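You operate a simulated robot arm through the tools that you are given. There is no shell and no other tool.

Carry out the task below with a simulated robot arm. There is one attempt and no reset: what you move stays moved.

JOB
Move the green dam to the slot that the length card names.
Fine: cam knob to slack first, the dam home in its slot, the knob tight again. Where these are worked on the way, their far stop is far enough and under half their travel is too little: cam knob.

The check looks at the end state, three seconds after you hand in, the way a careful person would. Anything else that was tipped, shoved, dropped, spilled or broken makes it a failure.

ROBOT AND FRAMES
A 6-joint arm with a two-finger parallel gripper, fixed in place. Base frame: the origin is at the foot of the arm, x ahead of it, y to its left, z up. Units: mm, degrees, N and s.
With the tool pointing down near the work surface it reaches from about 260 to 680 mm from the base axis. Its first joint turns from -166.0 to 166.0 degrees. Payload 1.57 kg.
The TCP is the grasp point between the finger pads, 30 mm short of the fingertips. In the tool frame z runs along the fingers and y along their closing line. The gripper opens to 110 mm. The fingers are 24 mm wide and 12 mm thick; the gripper's body (48 by 112 mm) begins 78 mm behind the TCP.
Orientation is told as [roll, pitch, yaw] about the base's x, y, z axes, in that order, counted from this pose: with the fingers straight down and closing along the base's y, the tool's x points along the base's -x, its y along +y and its z along -z.

CONTROLS
- The arm moves only by the tool arm_command. Its argument "plan" is a list of rows, each a list of 3 entries, a list of its own where there are three numbers: the shift along the tool's x, y, z in m, then the turn, a rotation vector about the tool's x, y, z in degrees, then the gripper command, from -1 (fully open) to 1 (shut), values between in proportion. In form: [[[dx, dy, dz], [ax, ay, az], claw], ...]. A call has 1 to 20 rows; each row shifts and turns the commanded pose from where the row before left it, along the tool's axes as they then stand. Rows are played at 5 a second. More than 50 mm and 8.6 degrees between two rows, or a gripper value outside its range, and nothing of the call is played. A pose out of reach is approached as far as the arm can. The call stops where the force on the tool passes 40 N (or 10 N more than at its start, if that is more) or the arm is blocked; 0.2 s more then pass. Each finger travels about 108 mm/s and halts on what it meets, pressing with about 37 N; the grip force reading is that of the motor and also rises with nothing between the fingers. The clock runs only during rows and for 0.2 s after the last one: add rows that do not move to give the fingers time. It gives the time, the measured TCP pose, the force on the tool (base axes), the opening and the grip force at its end, in the units of the frame above (readings bear some noise), with the torque about the TCP (base axes, N m) and any sound that the robot's microphone picked up, and new pictures: "views" is both (left out), scene, wrist or none.
- Cameras (640 x 400 px; columns grow to the right, rows downward): "scene" is fixed at [399.4, 497.5, 1655.4]; the picture's right is [-0.24, 0.97, 0.00], its down [0.88, 0.22, -0.41] and it looks along [-0.40, -0.10, -0.91] (base axes); focal length 361 px, centre (320, 200). "wrist" rides on the gripper at [70, 16, -141] in the tool frame; the picture's right is [-0.23, 0.97, 0.00], its down [-0.86, -0.20, -0.48] and it looks along [-0.47, -0.11, 0.88] (tool axes); focal length 222 px, centre (320, 200). There is no depth. A picture from a camera that has moved, and an enlarged one, comes with that camera's place and axes in the base frame and with its lens.
- raise_lower(by): slides the trunk up (or, below 0, down) by that many mm; the arm rides with it, the base frame stays. It gives what a move gives, with no picture.
- zoom(camera, box): a new picture of the part [left, top, right, bottom] of that camera's present view, enlarged. The clock stands still meanwhile.
- finish_job(): hands the job in; it is judged then, once.

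Places have to be worked out from the pictures, the camera data and where the tool is seen. Open the gripper and draw the arm clear of the work before you hand the job in, unless the task says otherwise.

The tools are called after "Call:" by a JSON object that holds its "fn" and its "kwargs". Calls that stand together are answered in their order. arm_command: Moves the arm, as the interface text tells. Its arguments: {"type":"object","properties":{"plan":{"type":"array","items":{"type":"array"}},"views":{"type":"string","enum":["both","scene","wrist","none"]}},"required":["plan"]} The other tools are called the same way: raise_lower (by) slides the trunk up or down; zoom (camera, box) takes an enlarged picture of a part of a camera's view; finish_job () hands the job in.

At the start:

```text
t: 0.0
eef_pos: [16.9, 312.0, 1108.6]
tool_rot: [-25.2, -1.1, 0.2]
wrist_force: [-0.5, -0.4, -0.3]
wrist_torque: [-0.02, 0.0, 0.02]
finger_gap: 110.1
grasp_force: 0.0
trunk travel left (down, up): [-300.0, 290.0]
```

scene: 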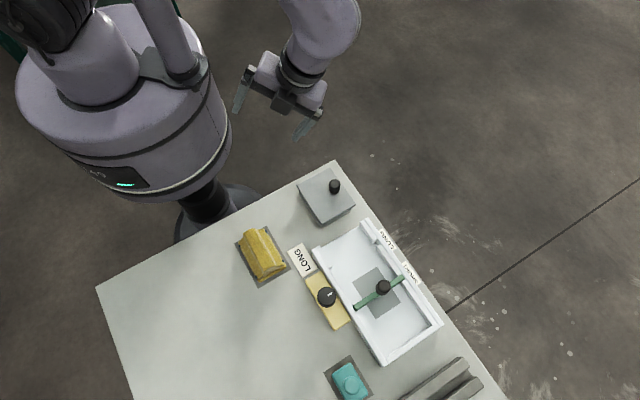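
wrist: 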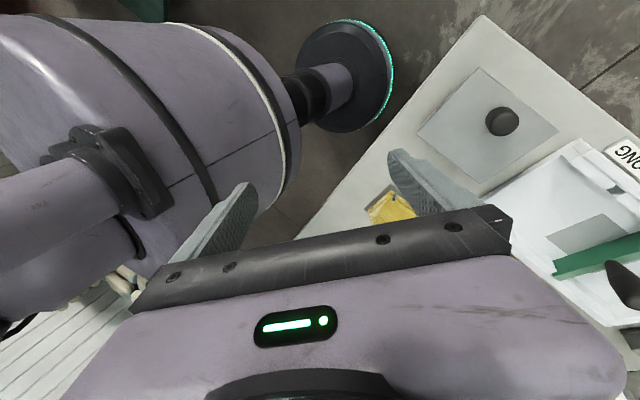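

I'll start by enlarging the scene view to read the card, the knob and the slots.

Call:
{"fn": "zoom", "kwargs": {"camera": "scene", "box": [280, 210, 460, 370]}}

Call:
{"fn": "zoom", "kwargs": {"camera": "scene", "box": [280, 230, 360, 330]}}

Call:
{"fn": "zoom", "kwargs": {"camera": "scene", "box": [340, 210, 440, 310]}}

Call:
{"fn": "zoom", "kwargs": {"camera": "scene", "box": [80, 150, 520, 400]}}

```text
2.50 times, centred on (370, 290) of scene
camera zoom: at [399.4, 497.5, 1655.4], right [-0.24, 0.97, 0.0], down [0.88, 0.22, -0.41], along [-0.4, -0.1, -0.91], focal length 903 px, centre (195, -25)
```

zoom: 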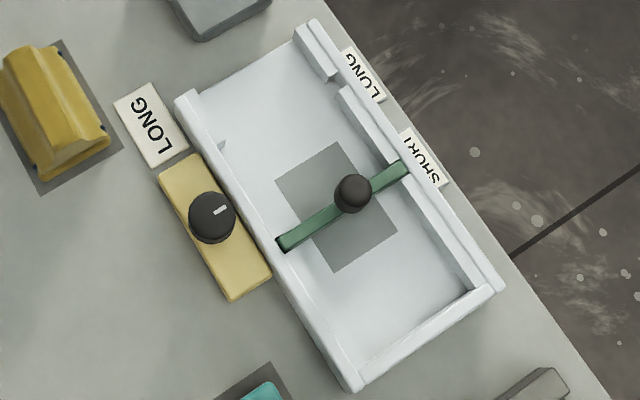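

```text
4.00 times, centred on (320, 280) of scene
camera zoom: at [399.4, 497.5, 1655.4], right [-0.24, 0.97, 0.0], down [0.88, 0.22, -0.41], along [-0.4, -0.1, -0.91], focal length 1445 px, centre (320, -120)
```

zoom: 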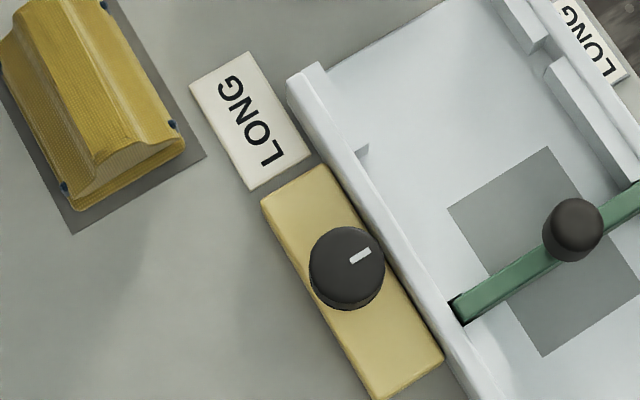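

```text
4.00 times, centred on (390, 260) of scene
camera zoom: at [399.4, 497.5, 1655.4], right [-0.24, 0.97, 0.0], down [0.88, 0.22, -0.41], along [-0.4, -0.1, -0.91], focal length 1445 px, centre (40, -40)
```

zoom: 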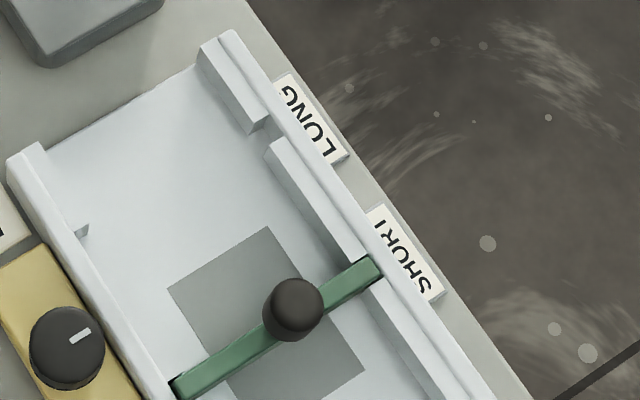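

```text
1.45 times, centred on (300, 275) of scene
camera zoom: at [399.4, 497.5, 1655.4], right [-0.24, 0.97, 0.0], down [0.88, 0.22, -0.41], along [-0.4, -0.1, -0.91], focal length 526 px, centre (349, 91)
```

zoom: 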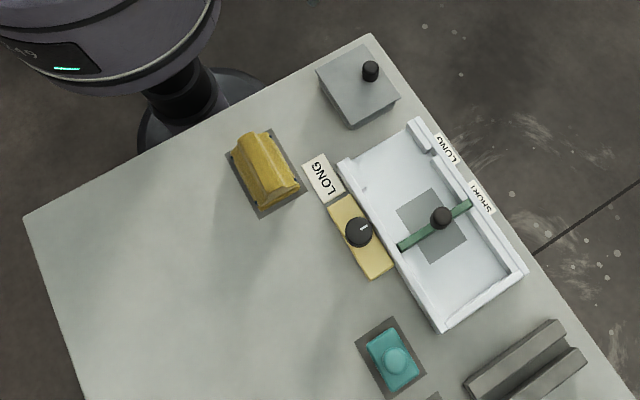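

The card reads LONG; the dam stands in the SHORT slot now. I'll take a wrist enlargement to get the camera's pose, so I can triangulate the table height.

Call:
{"fn": "zoom", "kwargs": {"camera": "wrist", "box": [340, 0, 640, 300]}}

```text
1.33 times, centred on (490, 150) of wrist
camera zoom: at [-55.1, 385.8, 1228.2], right [0.23, 0.88, -0.41], down [0.85, 0.03, 0.53], along [0.48, -0.47, -0.74], focal length 296 px, centre (93, 267)
```

zoom: 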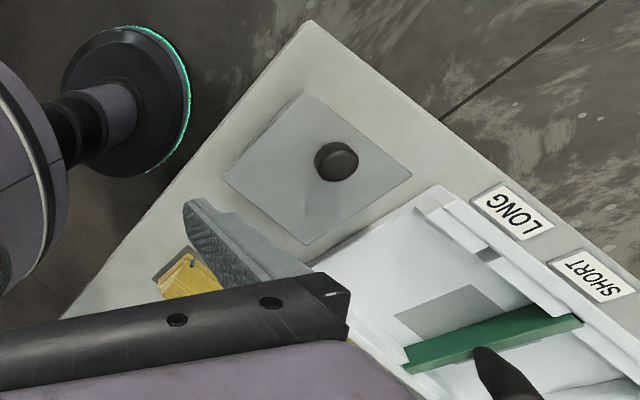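

Triangulating the table corner and the label puts the table top at z≈857, the cam knob at about (273, 479) and the dam handle at about (230, 588). I'll level the tool, move over the tray and yaw −45° for an overhead look.

Call:
{"fn": "arm_command", "kwargs": {"plan": [[[0, 0, 0], [-8.4, 0, 0], -1], [[0, 0, 0], [-8.4, 0, 0], -1], [[0, 0, 0], [-8.4, 0, 0], -1], [[-0.0183, 0.0419, 0.004], [0, 0, 0], -1], [[-0.0183, 0.0419, 0.004], [0, 0, 0], -1], [[-0.0183, 0.0419, 0.004], [0, 0, 0], -1], [[-0.0183, 0.0419, 0.004], [0, 0, 0], -1], [[-0.0183, 0.0419, 0.004], [0, 0, 0], -1], [[-0.0183, 0.0419, 0.004], [0, 0, 0], -1], [[-0.0183, 0.0419, 0.004], [0, 0, 0], -1], [[0, 0, 0], [0, 0, 7.5], -1], [[0, 0, 0], [0, 0, 7.5], -1], [[0, 0, 0], [0, 0, 7.5], -1], [[0, 0, 0], [0, 0, 7.5], -1], [[0, 0, 0], [0, 0, 7.5], -1], [[0, 0, 0], [0, 0, 7.5], -1], [[0, 0, 0], [0, 0, 0], -1]]}}

```text
t: 0.7
eef_pos: [20.5, 270.5, 1054.8]
tool_rot: [-18.4, -1.6, 0.3]
wrist_force: [0.3, -0.1, 0.3]
wrist_torque: [-0.01, 0.01, -0.01]
finger_gap: 110.2
grasp_force: 0.0
trunk travel left (down, up): [-300.0, 290.0]
stopped in row 3: the arm was blocked; the commanded pose is now the measured one
camera wrist: at [-53.4, 330.1, 1181.5], right [0.23, 0.93, -0.3], down [0.84, -0.03, 0.54], along [0.49, -0.38, -0.79], focal length 222 px, centre (320, 200)
```

scene: 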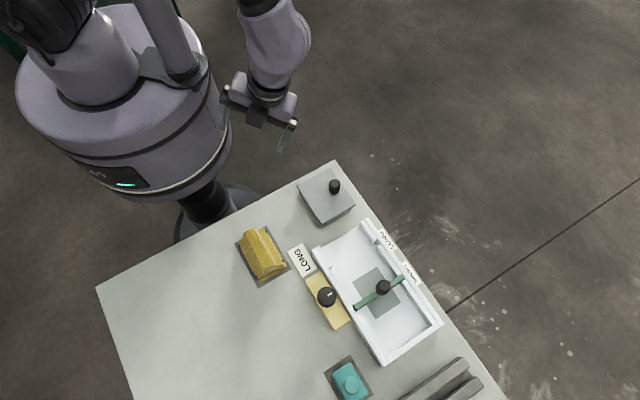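
wrist: 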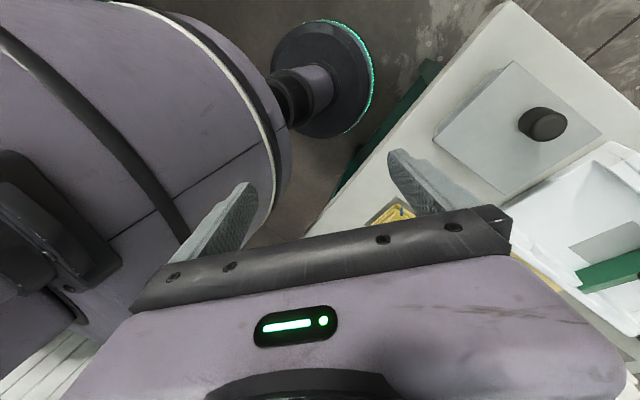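

The arm was blocked while folding in too near its own column, though nothing was touched. I'll go outward first, keeping the tilt, and level later.

Call:
{"fn": "arm_command", "kwargs": {"plan": [[[0, 0.0374, -0.0209], [0, 0, 0], -1], [[0, 0.0374, -0.0209], [0, 0, 0], -1], [[0, 0.0374, -0.0209], [0, 0, 0], -1], [[0, 0.0374, -0.0209], [0, 0, 0], -1], [[0, 0.0374, -0.0209], [0, 0, 0], -1], [[0, 0.0374, -0.0209], [0, 0, 0], -1], [[0, 0, 0], [0, 0, 0], -1]], "views": "scene"}}

```text
t: 2.3
eef_pos: [16.3, 523.9, 1104.0]
tool_rot: [-18.4, -1.4, 0.3]
wrist_force: [0.1, -0.2, -1.0]
wrist_torque: [0.05, 0.03, 0.0]
finger_gap: 110.1
grasp_force: 0.0
trunk travel left (down, up): [-300.0, 290.0]
```

scene: 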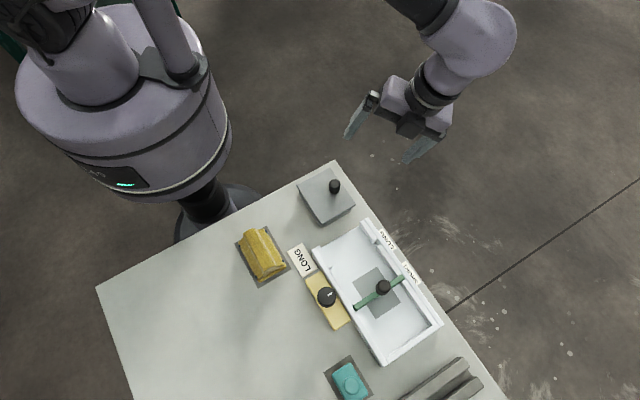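

Free again at (16, 524, 1104). Now I level the tool here and yaw to −45°.

Call:
{"fn": "arm_command", "kwargs": {"plan": [[[0, 0, 0], [-6.13, 0.5, 0], -1], [[0, 0, 0], [-6.13, 0.5, 0], -1], [[0, 0, 0], [-6.13, 0.4, 0], -1], [[-0.03, 0.0, 0.0], [0, 0, 0], -1], [[-0.03, 0, 0], [0, 0, 0], -1], [[-0.03, 0.01, 0], [0, 0, 0], -1], [[-0.02, 0.01, 0.0], [0, 0, 0], -1], [[0, 0, 0], [0, 0, 7.5], -1], [[0, 0, 0], [0, 0, 7.5], -1], [[0, 0, 0], [0, 0, 7.5], -1], [[0, 0, 0], [0, 0, 7.5], -1], [[0, 0, 0], [0, 0, 7.5], -1], [[0, 0, 0], [0, 0, 7.5], -1], [[0, 0, 0], [0, 0, 0], -1]]}}

```text
t: 5.3
eef_pos: [125.5, 545.2, 1103.4]
tool_rot: [0.2, -0.1, -44.9]
wrist_force: [-0.8, 0.2, -0.7]
wrist_torque: [-0.01, -0.01, 0.01]
finger_gap: 109.9
grasp_force: 0.1
trunk travel left (down, up): [-300.0, 290.0]
camera wrist: at [89.0, 603.7, 1244.9], right [0.85, 0.53, 0.0], down [0.46, -0.75, 0.48], along [0.26, -0.41, -0.88], focal length 222 px, centre (320, 200)
```

scene: 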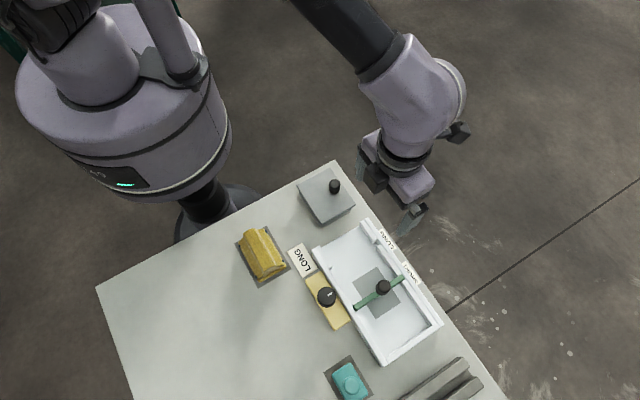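
wrist: 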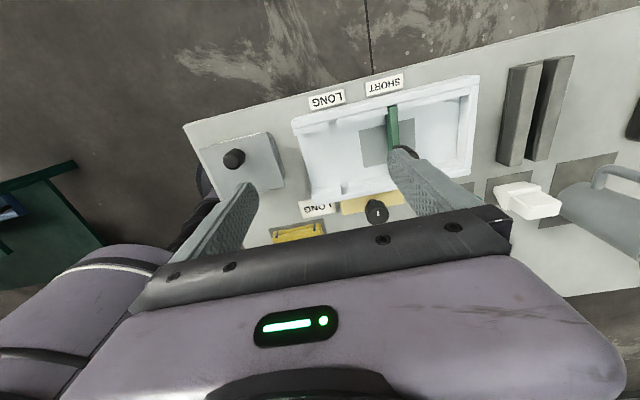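

Level and yawed. I'll enlarge the wrist view for better position estimates.

Call:
{"fn": "zoom", "kwargs": {"camera": "wrist", "box": [280, 60, 500, 240]}}

```text
2.22 times, centred on (390, 150) of wrist
camera zoom: at [89.0, 603.7, 1244.9], right [0.85, 0.53, 0.0], down [0.46, -0.75, 0.48], along [0.26, -0.41, -0.88], focal length 494 px, centre (164, 311)
```

zoom: 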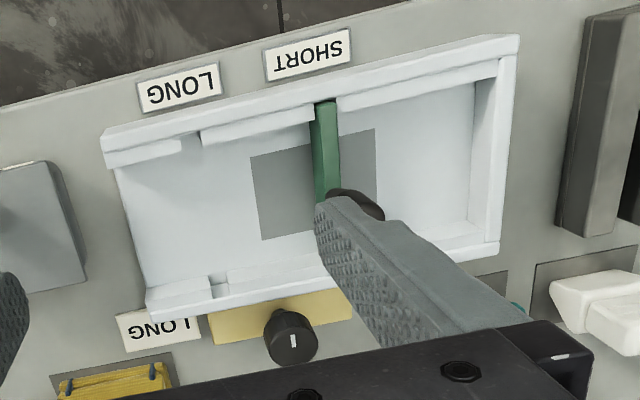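

The knob top works out near (277, 484, ~920), and the tray's long axis is at ≈45°, so yaw −45° suits both grasps. I'll move so the camera looks straight at the knob.

Call:
{"fn": "arm_command", "kwargs": {"plan": [[[-0.041, 0.0113, 0.006], [0, 0, 0], -1], [[-0.041, 0.0113, 0.006], [0, 0, 0], -1], [[-0.041, 0.0113, 0.006], [0, 0, 0], -1], [[-0.041, 0.0113, 0.006], [0, 0, 0], -1], [[-0.041, 0.0113, 0.006], [0, 0, 0], -1], [[0, 0, 0], [0, 0, 0], -1]]}}

```text
t: 6.7
eef_pos: [313.2, 440.3, 1072.3]
tool_rot: [0.2, -0.1, -44.9]
wrist_force: [-1.4, 0.5, -1.3]
wrist_torque: [0.0, 0.0, -0.01]
finger_gap: 110.1
grasp_force: 0.1
trunk travel left (down, up): [-300.0, 290.0]
camera wrist: at [274.6, 499.2, 1213.7], right [0.85, 0.53, 0.0], down [0.46, -0.75, 0.48], along [0.26, -0.41, -0.88], focal length 222 px, centre (320, 200)
```

scene: 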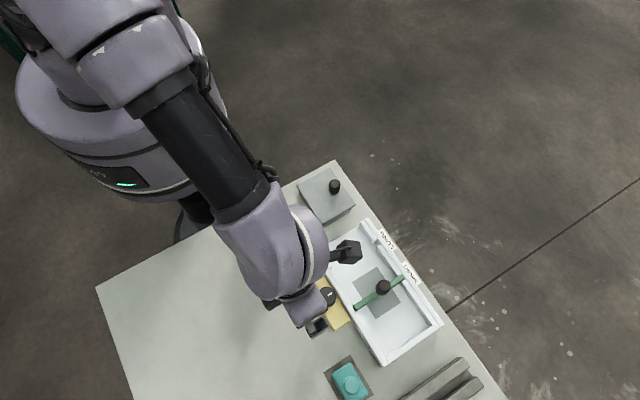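
wrist: 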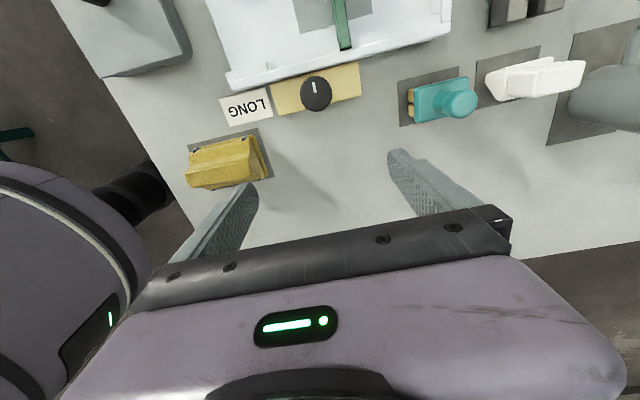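

Call:
{"fn": "zoom", "kwargs": {"camera": "wrist", "box": [250, 50, 390, 140]}}

Call:
{"fn": "zoom", "kwargs": {"camera": "wrist", "box": [200, 0, 480, 130]}}

```text
4.44 times, centred on (320, 95) of wrist
camera zoom: at [274.6, 499.2, 1213.7], right [0.85, 0.53, 0.0], down [0.46, -0.75, 0.48], along [0.26, -0.41, -0.88], focal length 987 px, centre (320, 667)
```

zoom: 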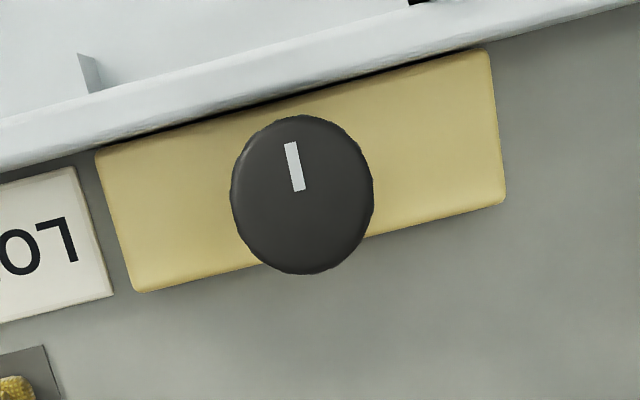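

```text
2.29 times, centred on (340, 65) of wrist
camera zoom: at [274.6, 499.2, 1213.7], right [0.85, 0.53, 0.0], down [0.46, -0.75, 0.48], along [0.26, -0.41, -0.88], focal length 508 px, centre (274, 509)
```

zoom: 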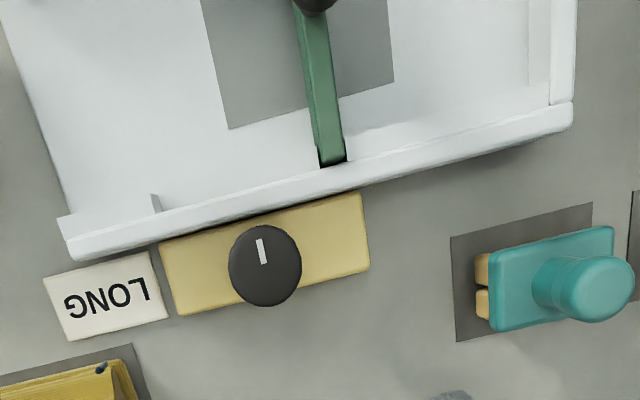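

No markings, and the white mark points square at the tray wall. The knob sits at about (281, 484), ~39 mm across. I'll hover above it, tips around z 970, to check alignment and heights by parallax.

Call:
{"fn": "arm_command", "kwargs": {"plan": [[[0.0267, 0.0042, 0.036], [0, 0, 0], -0.5], [[0.0267, 0.0042, 0.036], [0, 0, 0], -0.3], [[0, 0, 0], [0, 0, 0], -0.3], [[0, 0, 0], [0, 0, 0], -0.3]]}}

Call:
{"fn": "zoom", "kwargs": {"camera": "wrist", "box": [220, 80, 420, 220]}}

```text
t: 7.7
eef_pos: [280.2, 483.7, 1000.9]
tool_rot: [0.2, -0.1, -45.0]
wrist_force: [0.4, -0.2, -0.1]
wrist_torque: [0.0, -0.01, 0.0]
finger_gap: 71.7
grasp_force: 0.0
trunk travel left (down, up): [-300.0, 290.0]
camera wrist: at [242.9, 543.4, 1142.7], right [0.85, 0.53, 0.0], down [0.46, -0.75, 0.48], along [0.26, -0.41, -0.88], focal length 222 px, centre (320, 200)
```

scene: 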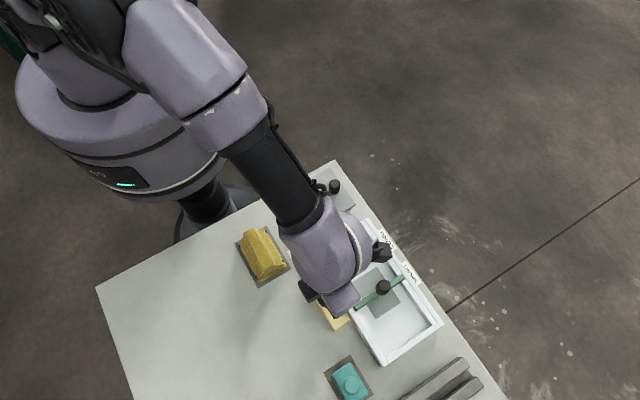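
wrist: 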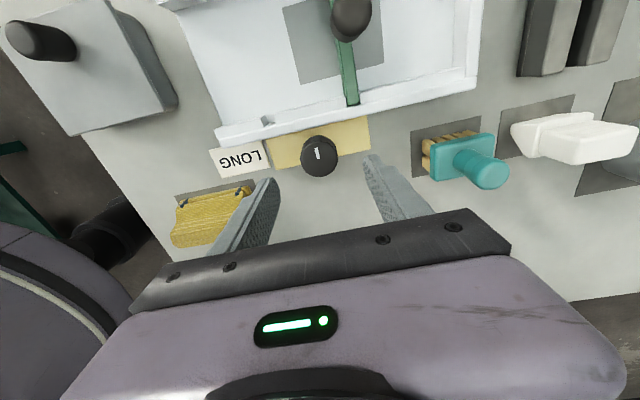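

```text
2.86 times, centred on (320, 150) of wrist
camera zoom: at [242.9, 543.4, 1142.7], right [0.85, 0.53, 0.0], down [0.46, -0.75, 0.48], along [0.26, -0.41, -0.88], focal length 635 px, centre (320, 343)
```

zoom: 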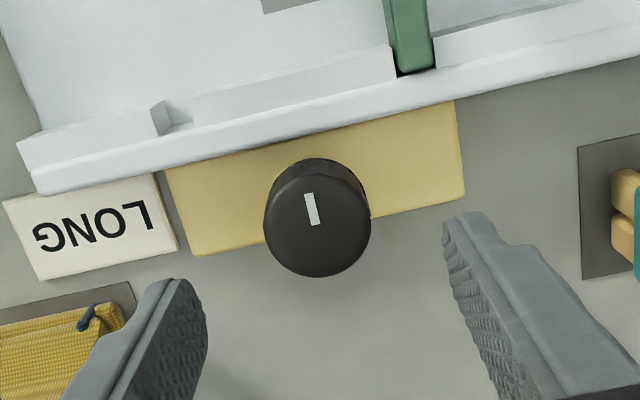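

Parallax gives knob top z≈928, block top z≈876, and a tray wall top around z 910 that runs ~26 mm from the knob's centre. The tool is centred within about 1 mm, so I'll go down to TCP z≈932 and grip the knob, closing parallel to the wall.

Call:
{"fn": "arm_command", "kwargs": {"plan": [[[0, 0, 0.035], [0, 0, 0], -0.3], [[0, 0, 0.034], [0, 0, 0], -0.3], [[0, 0, 0], [0, 0, 0], -0.3]]}}

Call:
{"fn": "zoom", "kwargs": {"camera": "wrist", "box": [220, 80, 420, 220]}}

```text
t: 8.5
eef_pos: [280.5, 483.5, 932.4]
tool_rot: [0.2, 0.0, -44.8]
wrist_force: [1.2, -0.3, 0.3]
wrist_torque: [0.0, 0.0, 0.0]
finger_gap: 71.3
grasp_force: 0.1
trunk travel left (down, up): [-300.0, 290.0]
camera wrist: at [242.9, 542.6, 1073.6], right [0.85, 0.53, 0.0], down [0.46, -0.75, 0.48], along [0.26, -0.4, -0.88], focal length 222 px, centre (320, 200)
```

scene: 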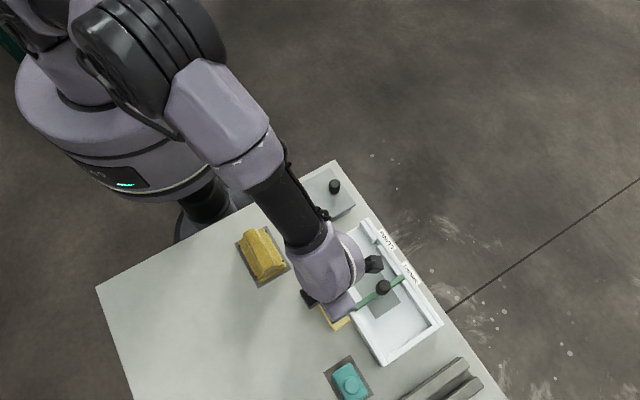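
wrist: 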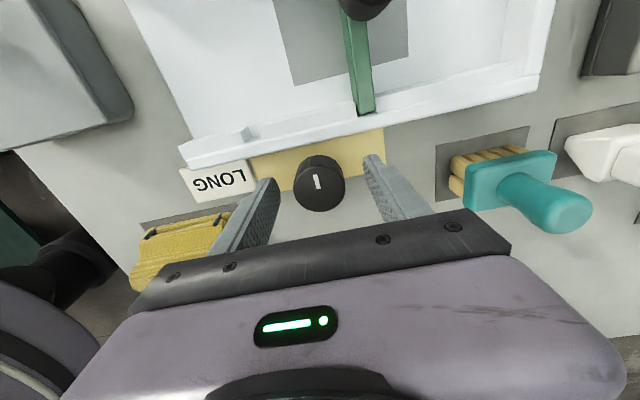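

```text
2.86 times, centred on (320, 150) of wrist
camera zoom: at [242.9, 542.6, 1073.6], right [0.85, 0.53, 0.0], down [0.46, -0.75, 0.48], along [0.26, -0.4, -0.88], focal length 635 px, centre (320, 343)
```

zoom: 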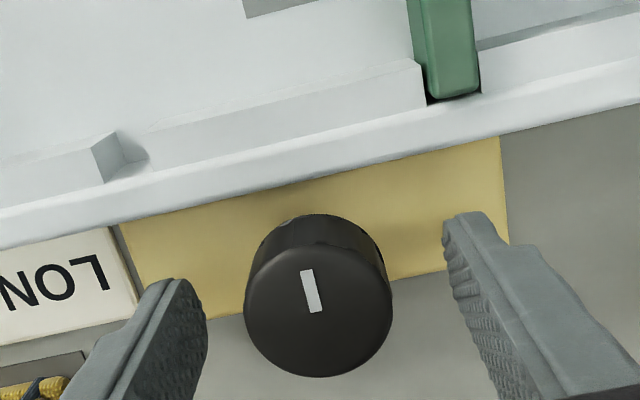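

The knob is centred between the fingers with tips about 27 mm below its top. Closing on it.

Call:
{"fn": "arm_command", "kwargs": {"plan": [[[0, 0, 0], [0, 0, 0], 0.2], [[0, 0, 0], [0, 0, 0], 0.6], [[0, 0, 0], [0, 0, 0], 1], [[0, 0, 0], [0, 0, 0], 1]], "views": "wrist"}}

```text
t: 9.5
eef_pos: [280.0, 482.2, 932.0]
tool_rot: [0.0, -0.1, -44.9]
wrist_force: [-0.3, -1.0, -0.7]
wrist_torque: [-0.08, 0.23, 0.01]
finger_gap: 37.6
grasp_force: 43.7
trunk travel left (down, up): [-300.0, 290.0]
camera wrist: at [243.0, 542.8, 1073.7], right [0.85, 0.53, 0.0], down [0.46, -0.75, 0.48], along [0.26, -0.41, -0.88], focal length 222 px, centre (320, 200)
```

wrist: 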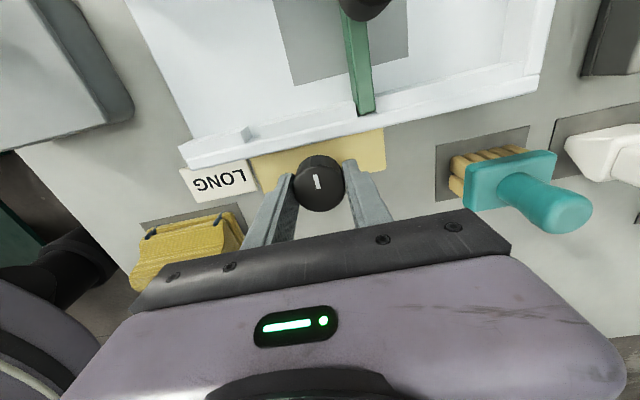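

Gripped at 37.6 mm. I'll try a small anticlockwise turn (seen from above) and read the torque to learn the slack direction.

Call:
{"fn": "arm_command", "kwargs": {"plan": [[[0, 0, 0], [0, 0, -4], 1], [[0, 0, 0], [0, 0, -4], 1], [[0, 0, 0], [0, 0, 0], 1]], "views": "wrist"}}

```text
t: 10.3
eef_pos: [280.9, 483.2, 932.2]
tool_rot: [0.0, -0.1, -36.9]
wrist_force: [1.7, 0.4, -6.1]
wrist_torque: [0.34, 0.25, -0.02]
finger_gap: 37.8
grasp_force: 43.4
trunk travel left (down, up): [-300.0, 290.0]
camera wrist: at [235.0, 537.1, 1073.7], right [0.77, 0.64, 0.0], down [0.56, -0.67, 0.48], along [0.31, -0.37, -0.88], focal length 222 px, centre (320, 200)
```

wrist: 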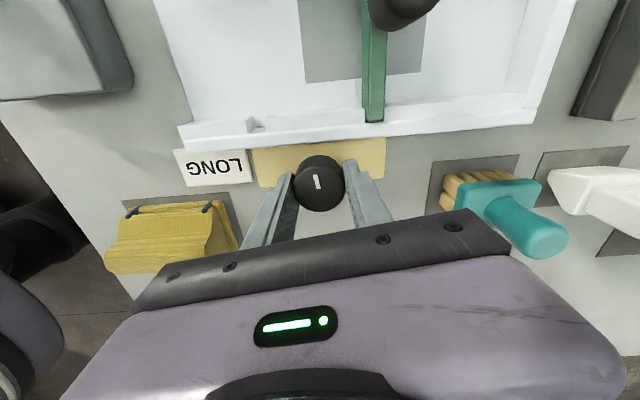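

It turned freely with the gripper (no torque), so anticlockwise has travel. I continue to about 24° of turn within the wall clearance.

Call:
{"fn": "arm_command", "kwargs": {"plan": [[[0, 0, 0], [0, 0, -4], 1], [[0, 0, 0], [0, 0, -4], 1], [[0, 0, 0], [0, 0, -4], 1], [[0, 0, 0], [0, 0, -4], 1], [[0, 0, 0], [0, 0, 0], 1]], "views": "wrist"}}

Call:
{"fn": "zoom", "kwargs": {"camera": "wrist", "box": [220, 80, 420, 220]}}

```text
t: 11.5
eef_pos: [281.7, 482.7, 932.2]
tool_rot: [0.1, -0.1, -20.7]
wrist_force: [6.7, 2.0, -7.3]
wrist_torque: [-0.15, -0.06, -0.01]
finger_gap: 37.8
grasp_force: 43.8
trunk travel left (down, up): [-300.0, 290.0]
camera wrist: at [222.0, 522.7, 1073.7], right [0.56, 0.83, 0.0], down [0.73, -0.49, 0.48], along [0.4, -0.27, -0.88], focal length 222 px, centre (320, 200)
```

wrist: 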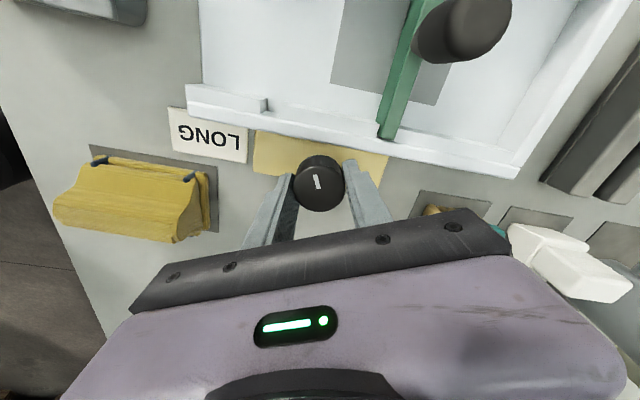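

```text
2.86 times, centred on (320, 150) of wrist
camera zoom: at [222.0, 522.7, 1073.7], right [0.56, 0.83, 0.0], down [0.73, -0.49, 0.48], along [0.4, -0.27, -0.88], focal length 635 px, centre (320, 343)
```

zoom: 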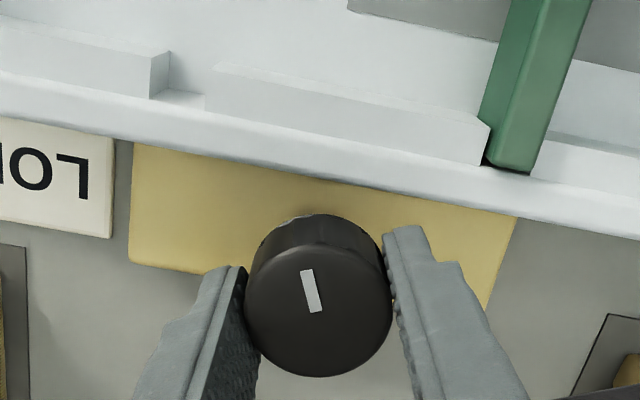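

The knob follows with no torque after 24°. I'll release slightly, lift 12 mm so the tips clear the wall top, wind the wrist back and regrip for a longer sweep.

Call:
{"fn": "arm_command", "kwargs": {"plan": [[[0, 0, 0], [0, 0, 0], 0.2], [[0, 0, 0], [0, 0, 0], 0.2], [[0, 0, -0.012], [0, 0, 0], 0.2], [[0, 0, 0], [0, 0, 8], 0.1], [[0, 0, 0], [0, 0, 8], 0.1], [[0, 0, 0], [0, 0, 8], 0.1], [[0, 0, 0], [0, 0, 8], 0.1], [[0, 0, 0], [0, 0, 8], 0.1], [[0, 0, 0], [0, 0, 8], 0.1], [[0, 0, 0], [0, 0, 0], 0.1]], "views": "wrist"}}

Call:
{"fn": "zoom", "kwargs": {"camera": "wrist", "box": [220, 80, 420, 220]}}

```text
t: 13.7
eef_pos: [278.8, 482.8, 945.5]
tool_rot: [0.2, 0.0, -69.0]
wrist_force: [0.2, 0.1, 0.7]
wrist_torque: [0.01, -0.01, -0.01]
finger_gap: 49.5
grasp_force: 0.0
trunk travel left (down, up): [-300.0, 290.0]
camera wrist: at [270.6, 553.1, 1086.4], right [0.99, 0.14, 0.0], down [0.12, -0.87, 0.48], along [0.07, -0.47, -0.88], focal length 222 px, centre (320, 200)
```

wrist: 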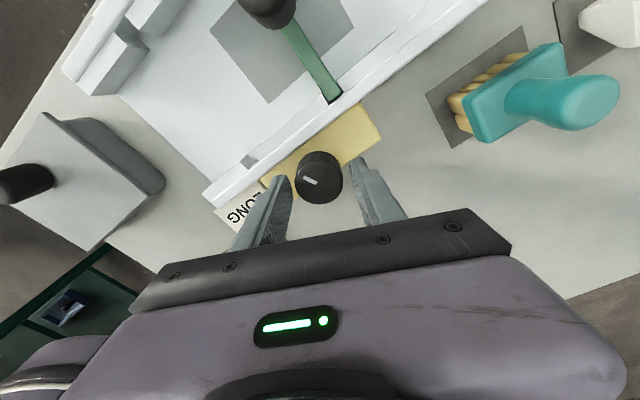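

```text
2.86 times, centred on (320, 150) of wrist
camera zoom: at [270.6, 553.1, 1086.4], right [0.99, 0.14, 0.0], down [0.12, -0.87, 0.48], along [0.07, -0.47, -0.88], focal length 635 px, centre (320, 343)
```

zoom: 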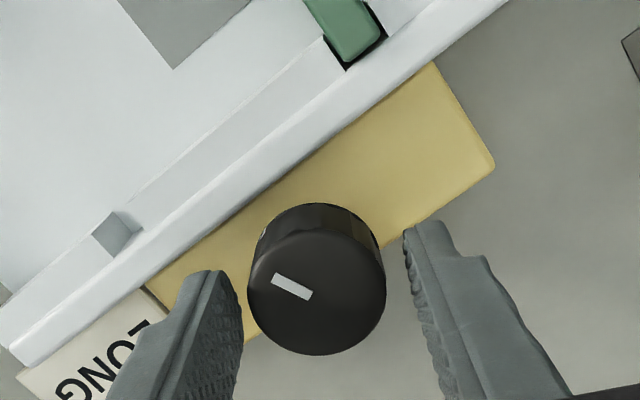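

The knob held its new angle (mark about 23° further round). Gripping again and sweeping anticlockwise in small steps.

Call:
{"fn": "arm_command", "kwargs": {"plan": [[[0, 0, 0], [0, 0, 0], 0.6], [[0, 0, 0], [0, 0, 0], 1], [[0, 0, 0], [0, 0, 0], 1], [[0, 0, 0], [0, 0, -5], 1], [[0, 0, 0], [0, 0, -5], 1], [[0, 0, 0], [0, 0, -5], 1], [[0, 0, 0], [0, 0, -5], 1], [[0, 0, 0], [0, 0, -5], 1], [[0, 0, 0], [0, 0, -5], 1], [[0, 0, 0], [0, 0, 0], 1]], "views": "wrist"}}

Call:
{"fn": "zoom", "kwargs": {"camera": "wrist", "box": [220, 80, 420, 220]}}

```text
t: 15.9
eef_pos: [280.1, 483.1, 944.8]
tool_rot: [0.2, 0.0, -38.8]
wrist_force: [-0.5, 2.9, 0.1]
wrist_torque: [-0.22, 0.46, 0.0]
finger_gap: 37.8
grasp_force: 43.9
trunk travel left (down, up): [-300.0, 290.0]
camera wrist: at [236.4, 538.8, 1086.2], right [0.79, 0.62, 0.0], down [0.54, -0.69, 0.48], along [0.3, -0.38, -0.88], focal length 222 px, centre (320, 200)
```

wrist: 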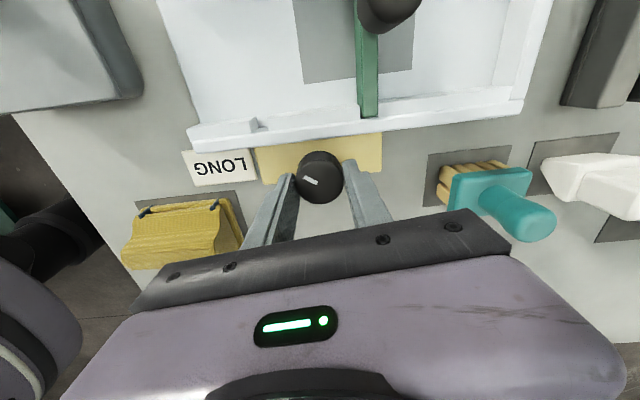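

```text
2.86 times, centred on (320, 150) of wrist
camera zoom: at [236.4, 538.8, 1086.2], right [0.79, 0.62, 0.0], down [0.54, -0.69, 0.48], along [0.3, -0.38, -0.88], focal length 635 px, centre (320, 343)
```

zoom: 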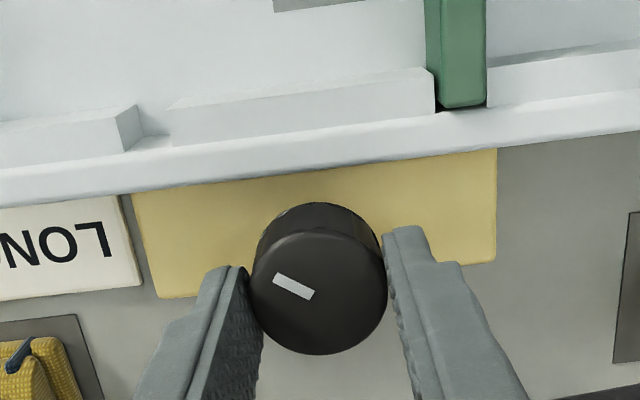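

54° so far, still free. Continuing the sweep.

Call:
{"fn": "arm_command", "kwargs": {"plan": [[[0, 0, 0], [0, 0, -5], 1], [[0, 0, 0], [0, 0, -5], 1], [[0, 0, 0], [0, 0, -5], 1], [[0, 0, 0], [0, 0, -5], 1], [[0, 0, 0], [0, 0, -5], 1], [[0, 0, 0], [0, 0, -5], 1], [[0, 0, 0], [0, 0, 0], 1]], "views": "wrist"}}

Call:
{"fn": "zoom", "kwargs": {"camera": "wrist", "box": [220, 80, 420, 220]}}

```text
t: 17.5
eef_pos: [281.5, 484.7, 945.6]
tool_rot: [0.0, -0.2, -8.7]
wrist_force: [4.1, 7.1, 6.0]
wrist_torque: [-0.21, 0.44, -0.06]
finger_gap: 37.6
grasp_force: 43.6
trunk travel left (down, up): [-300.0, 290.0]
camera wrist: at [214.4, 509.8, 1086.1], right [0.37, 0.93, 0.0], down [0.81, -0.33, 0.48], along [0.45, -0.18, -0.88], focal length 222 px, centre (320, 200)
```

wrist: 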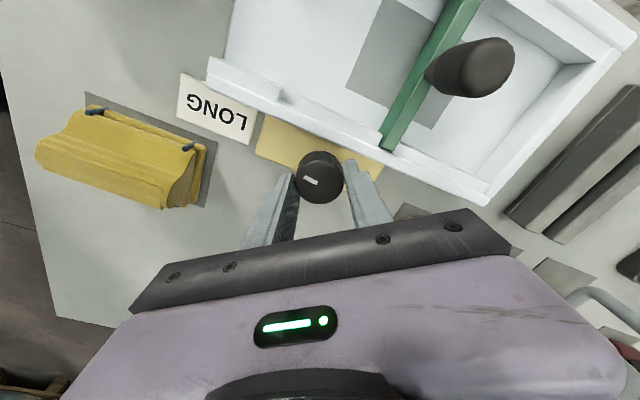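

```text
2.86 times, centred on (320, 150) of wrist
camera zoom: at [214.4, 509.8, 1086.1], right [0.37, 0.93, 0.0], down [0.81, -0.33, 0.48], along [0.45, -0.18, -0.88], focal length 635 px, centre (320, 343)
```

zoom: 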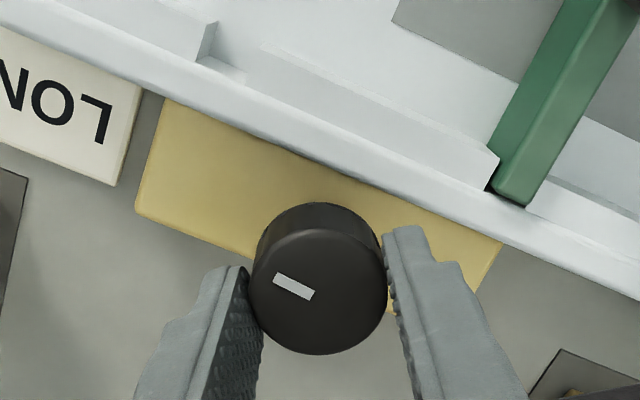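

84° so far, with the knob still turning along. I'll continue in smaller steps, watching for slip or torque that would mark the stop.

Call:
{"fn": "arm_command", "kwargs": {"plan": [[[0, 0, 0], [0, 0, -4], 1], [[0, 0, 0], [0, 0, -4], 1], [[0, 0, 0], [0, 0, -4], 1], [[0, 0, 0], [0, 0, 0], 1]], "views": "wrist"}}

Call:
{"fn": "zoom", "kwargs": {"camera": "wrist", "box": [220, 80, 420, 220]}}

```text
t: 18.5
eef_pos: [280.6, 484.9, 944.8]
tool_rot: [0.1, -0.2, 3.2]
wrist_force: [4.5, 14.6, 9.7]
wrist_torque: [0.06, 0.06, 0.0]
finger_gap: 37.8
grasp_force: 43.5
trunk travel left (down, up): [-300.0, 290.0]
camera wrist: at [210.3, 495.8, 1086.1], right [0.17, 0.98, 0.0], down [0.86, -0.15, 0.48], along [0.47, -0.08, -0.88], focal length 222 px, centre (320, 200)
```

wrist: 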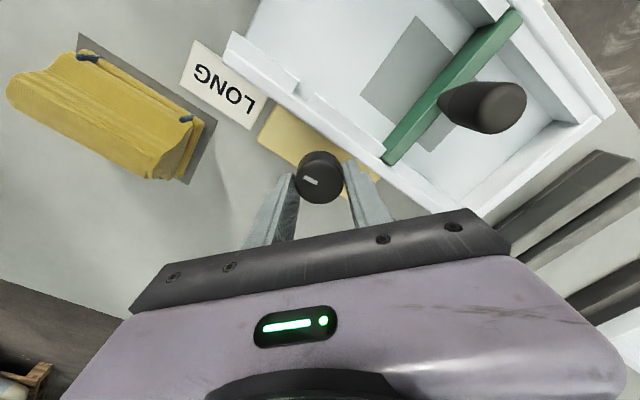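

```text
2.86 times, centred on (320, 150) of wrist
camera zoom: at [210.3, 495.8, 1086.1], right [0.17, 0.98, 0.0], down [0.86, -0.15, 0.48], along [0.47, -0.08, -0.88], focal length 635 px, centre (320, 343)
```

zoom: 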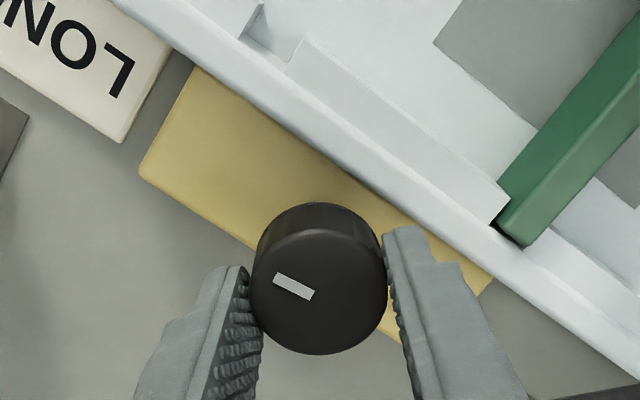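

96° of turn; a side load is building in the grip, so I'll release, wind back and regrip to reset it before seeking the stop.

Call:
{"fn": "arm_command", "kwargs": {"plan": [[[0, 0, 0], [0, 0, 0], 0.2], [[0, 0, 0], [0, 0, 0], 0.2], [[0, 0, 0], [0, 0, 8], 0.1], [[0, 0, 0], [0, 0, 8], 0.1], [[0, 0, 0], [0, 0, 8], 0.1], [[0, 0, 0], [0, 0, 8], 0.1], [[0, 0, 0], [0, 0, 8], 0.1], [[0, 0, 0], [0, 0, 8], 0.1], [[0, 0, 0], [0, 0, 8], 0.1], [[0, 0, 0], [0, 0, 8], 0.1], [[0, 0, 0], [0, 0, 0], 0.1]], "views": "both"}}

Call:
{"fn": "zoom", "kwargs": {"camera": "wrist", "box": [220, 80, 420, 220]}}

```text
t: 20.9
eef_pos: [281.6, 482.4, 945.5]
tool_rot: [0.2, 0.1, -61.1]
wrist_force: [-0.4, 0.5, -0.2]
wrist_torque: [0.0, 0.0, 0.0]
finger_gap: 49.4
grasp_force: 0.0
trunk travel left (down, up): [-300.0, 290.0]
camera wrist: at [260.8, 550.9, 1086.5], right [0.96, 0.27, 0.0], down [0.24, -0.84, 0.48], along [0.13, -0.46, -0.88], focal length 222 px, centre (320, 200)
```

scene: 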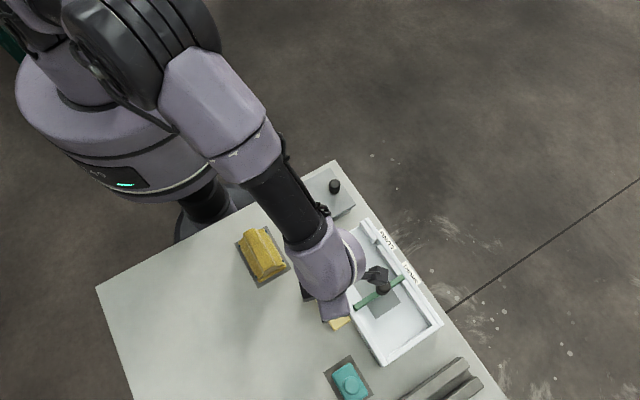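
wrist: 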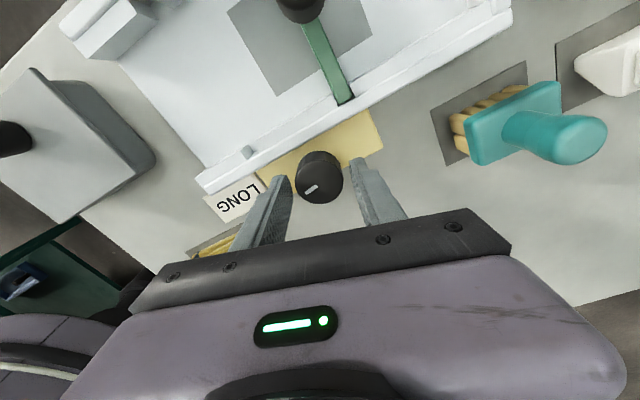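

```text
2.86 times, centred on (320, 150) of wrist
camera zoom: at [260.8, 550.9, 1086.5], right [0.96, 0.27, 0.0], down [0.24, -0.84, 0.48], along [0.13, -0.46, -0.88], focal length 635 px, centre (320, 343)
```

zoom: 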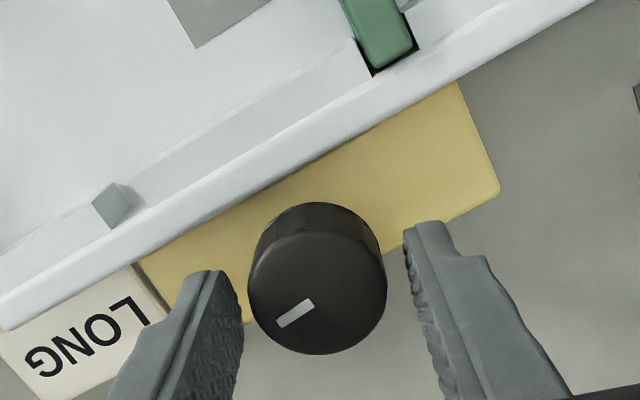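

The knob is at ~96° of turn, with no sign of a stop yet. Regrip and carry on gently.

Call:
{"fn": "arm_command", "kwargs": {"plan": [[[0, 0, 0], [0, 0, 0], 0.6], [[0, 0, 0], [0, 0, 0], 1], [[0, 0, 0], [0, 0, 0], 1], [[0, 0, 0], [0, 0, -4], 1], [[0, 0, 0], [0, 0, -4], 1], [[0, 0, 0], [0, 0, -4], 1], [[0, 0, 0], [0, 0, -4], 1], [[0, 0, 0], [0, 0, 0], 1]], "views": "wrist"}}

Call:
{"fn": "zoom", "kwargs": {"camera": "wrist", "box": [220, 80, 420, 220]}}

```text
t: 22.7
eef_pos: [280.9, 482.6, 945.8]
tool_rot: [0.1, -0.1, -44.8]
wrist_force: [-0.2, -0.9, -5.3]
wrist_torque: [0.18, 0.33, 0.02]
finger_gap: 37.2
grasp_force: 43.7
trunk travel left (down, up): [-300.0, 290.0]
camera wrist: at [242.6, 543.0, 1086.4], right [0.85, 0.53, 0.0], down [0.46, -0.74, 0.48], along [0.26, -0.41, -0.88], focal length 222 px, centre (320, 200)
```

wrist: 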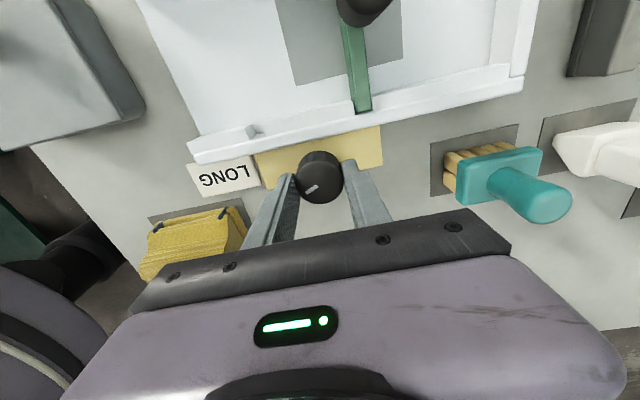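

```text
2.86 times, centred on (320, 150) of wrist
camera zoom: at [242.6, 543.0, 1086.4], right [0.85, 0.53, 0.0], down [0.46, -0.74, 0.48], along [0.26, -0.41, -0.88], focal length 635 px, centre (320, 343)
```

zoom: 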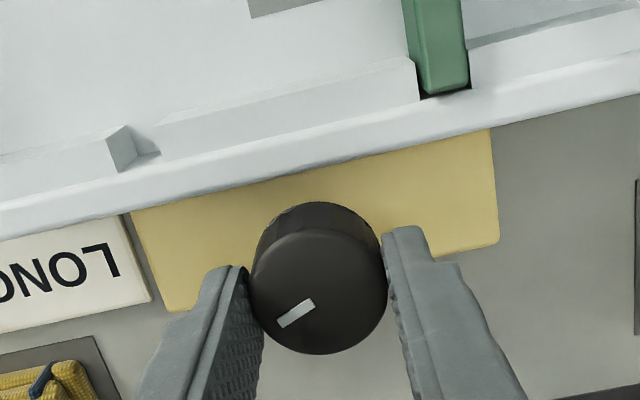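

Still turning freely (112°). Continuing.

Call:
{"fn": "arm_command", "kwargs": {"plan": [[[0, 0, 0], [0, 0, -4], 1], [[0, 0, 0], [0, 0, -4], 1], [[0, 0, 0], [0, 0, -4], 1], [[0, 0, 0], [0, 0, -4], 1], [[0, 0, 0], [0, 0, -4], 1], [[0, 0, 0], [0, 0, -4], 1], [[0, 0, 0], [0, 0, 0], 1]], "views": "wrist"}}

Call:
{"fn": "zoom", "kwargs": {"camera": "wrist", "box": [220, 80, 420, 220]}}

```text
t: 24.3
eef_pos: [281.3, 484.1, 945.8]
tool_rot: [0.1, 0.0, -20.8]
wrist_force: [3.2, 3.5, 1.7]
wrist_torque: [-0.28, 0.28, -0.54]
finger_gap: 37.5
grasp_force: 44.3
trunk travel left (down, up): [-300.0, 290.0]
camera wrist: at [221.4, 522.8, 1086.4], right [0.56, 0.83, 0.0], down [0.73, -0.49, 0.48], along [0.4, -0.27, -0.88], focal length 222 px, centre (320, 200)
```

wrist: 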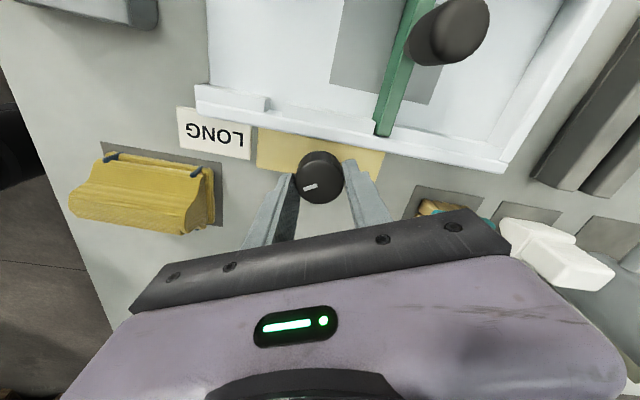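

```text
2.86 times, centred on (320, 150) of wrist
camera zoom: at [221.4, 522.8, 1086.4], right [0.56, 0.83, 0.0], down [0.73, -0.49, 0.48], along [0.4, -0.27, -0.88], focal length 635 px, centre (320, 343)
```

zoom: 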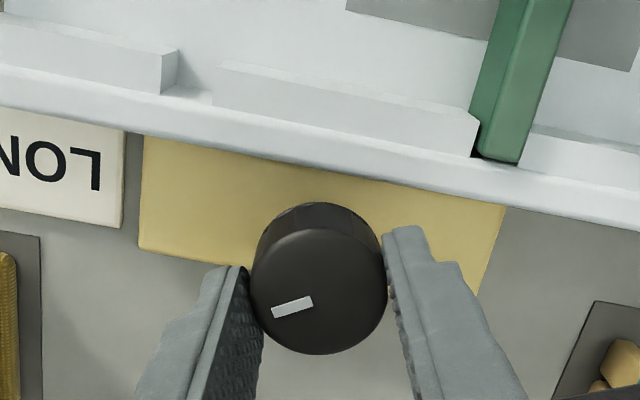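

Torque −0.54 N·m and the knob has slipped in the pads: the far stop is reached at about 120°. I release, rise well clear, wind back to yaw −45° and move above the dam handle.

Call:
{"fn": "arm_command", "kwargs": {"plan": [[[0, 0, 0], [0, 0, 0], 0.2], [[0, 0, 0], [0, 0, 0], 0.1], [[0, 0, -0.04], [0, 0, 0], 0.1], [[0, 0, -0.045], [0, 0, 0], 0.1], [[0, 0, -0.02], [0, 0, 8], 0.1], [[0, 0, 0], [0, 0, 8], 0.1], [[0, 0, 0], [0, 0, 8.2], 0.1], [[0, 0, 0], [0, 0, 0], 0.1]], "views": "both"}}

Call:
{"fn": "zoom", "kwargs": {"camera": "wrist", "box": [220, 0, 420, 140]}}

```text
t: 26.1
eef_pos: [281.3, 483.2, 1050.1]
tool_rot: [0.1, -0.1, -45.2]
wrist_force: [-0.4, 0.1, 0.6]
wrist_torque: [0.0, 0.0, -0.01]
finger_gap: 49.4
grasp_force: 0.1
trunk travel left (down, up): [-300.0, 290.0]
camera wrist: at [242.7, 542.8, 1191.0], right [0.85, 0.53, 0.0], down [0.46, -0.75, 0.48], along [0.25, -0.41, -0.88], focal length 222 px, centre (320, 200)
```

scene: 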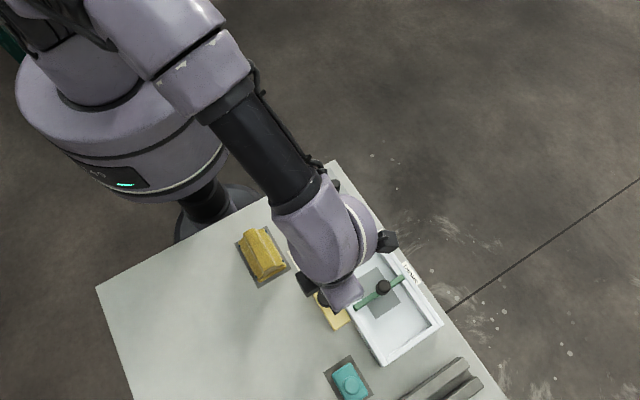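
wrist: 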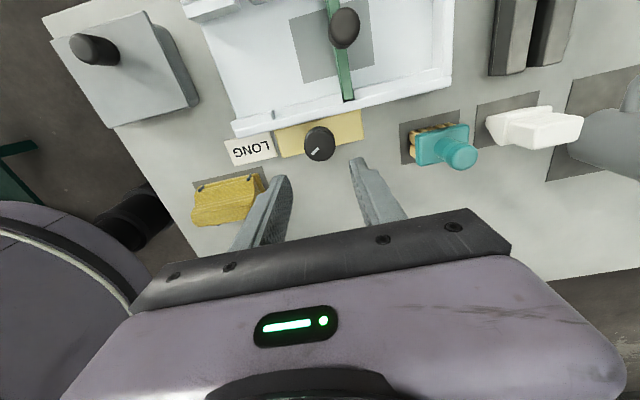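

```text
2.86 times, centred on (320, 70) of wrist
camera zoom: at [242.7, 542.8, 1191.0], right [0.85, 0.53, 0.0], down [0.46, -0.75, 0.48], along [0.25, -0.41, -0.88], focal length 635 px, centre (320, 571)
```

zoom: 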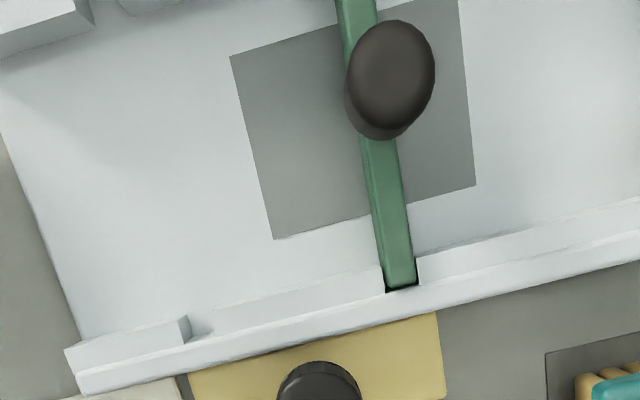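

Knob mark now stays at the far stop. The handle works out near (239, 588); I move above it to refine that.

Call:
{"fn": "arm_command", "kwargs": {"plan": [[[0.035, 0.015, 0], [0, 0, 0], -0.1], [[0.035, 0.015, 0], [0, 0, 0], -0.2], [[0.034, 0.0145, 0], [0, 0, 0], -0.2], [[0, 0, 0], [0, 0, 0], -0.2]], "views": "both"}}

Call:
{"fn": "zoom", "kwargs": {"camera": "wrist", "box": [200, 60, 440, 220]}}

```text
t: 27.1
eef_pos: [238.1, 587.4, 1049.8]
tool_rot: [0.2, -0.1, -45.0]
wrist_force: [-0.3, -0.7, 0.2]
wrist_torque: [-0.01, -0.01, 0.04]
finger_gap: 66.0
grasp_force: 0.0
trunk travel left (down, up): [-300.0, 290.0]
camera wrist: at [200.6, 647.3, 1191.7], right [0.85, 0.53, 0.0], down [0.46, -0.75, 0.48], along [0.25, -0.41, -0.88], focal length 222 px, centre (320, 200)
```

scene: 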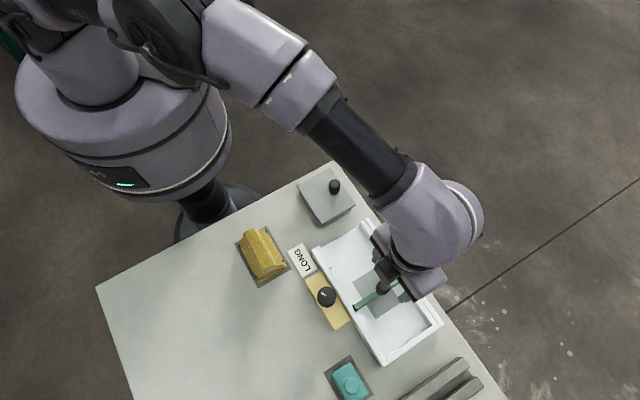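
wrist: 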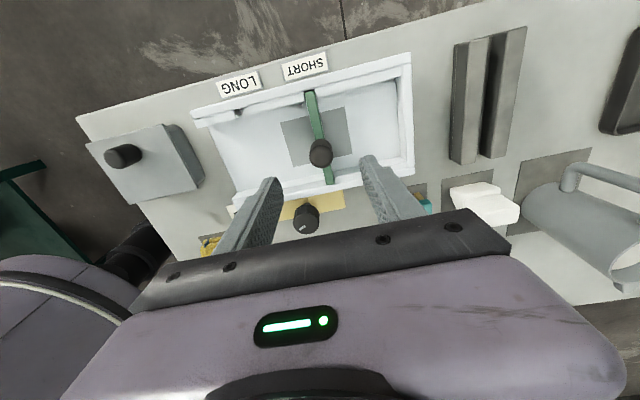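

```text
2.50 times, centred on (320, 140) of wrist
camera zoom: at [200.6, 647.3, 1191.7], right [0.85, 0.53, 0.0], down [0.46, -0.75, 0.48], along [0.25, -0.41, -0.88], focal length 555 px, centre (320, 350)
```

zoom: 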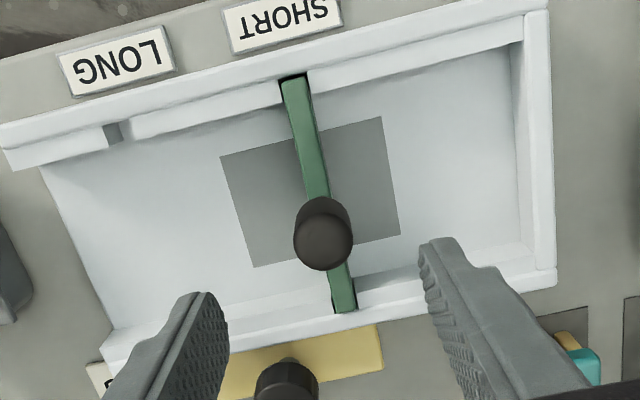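

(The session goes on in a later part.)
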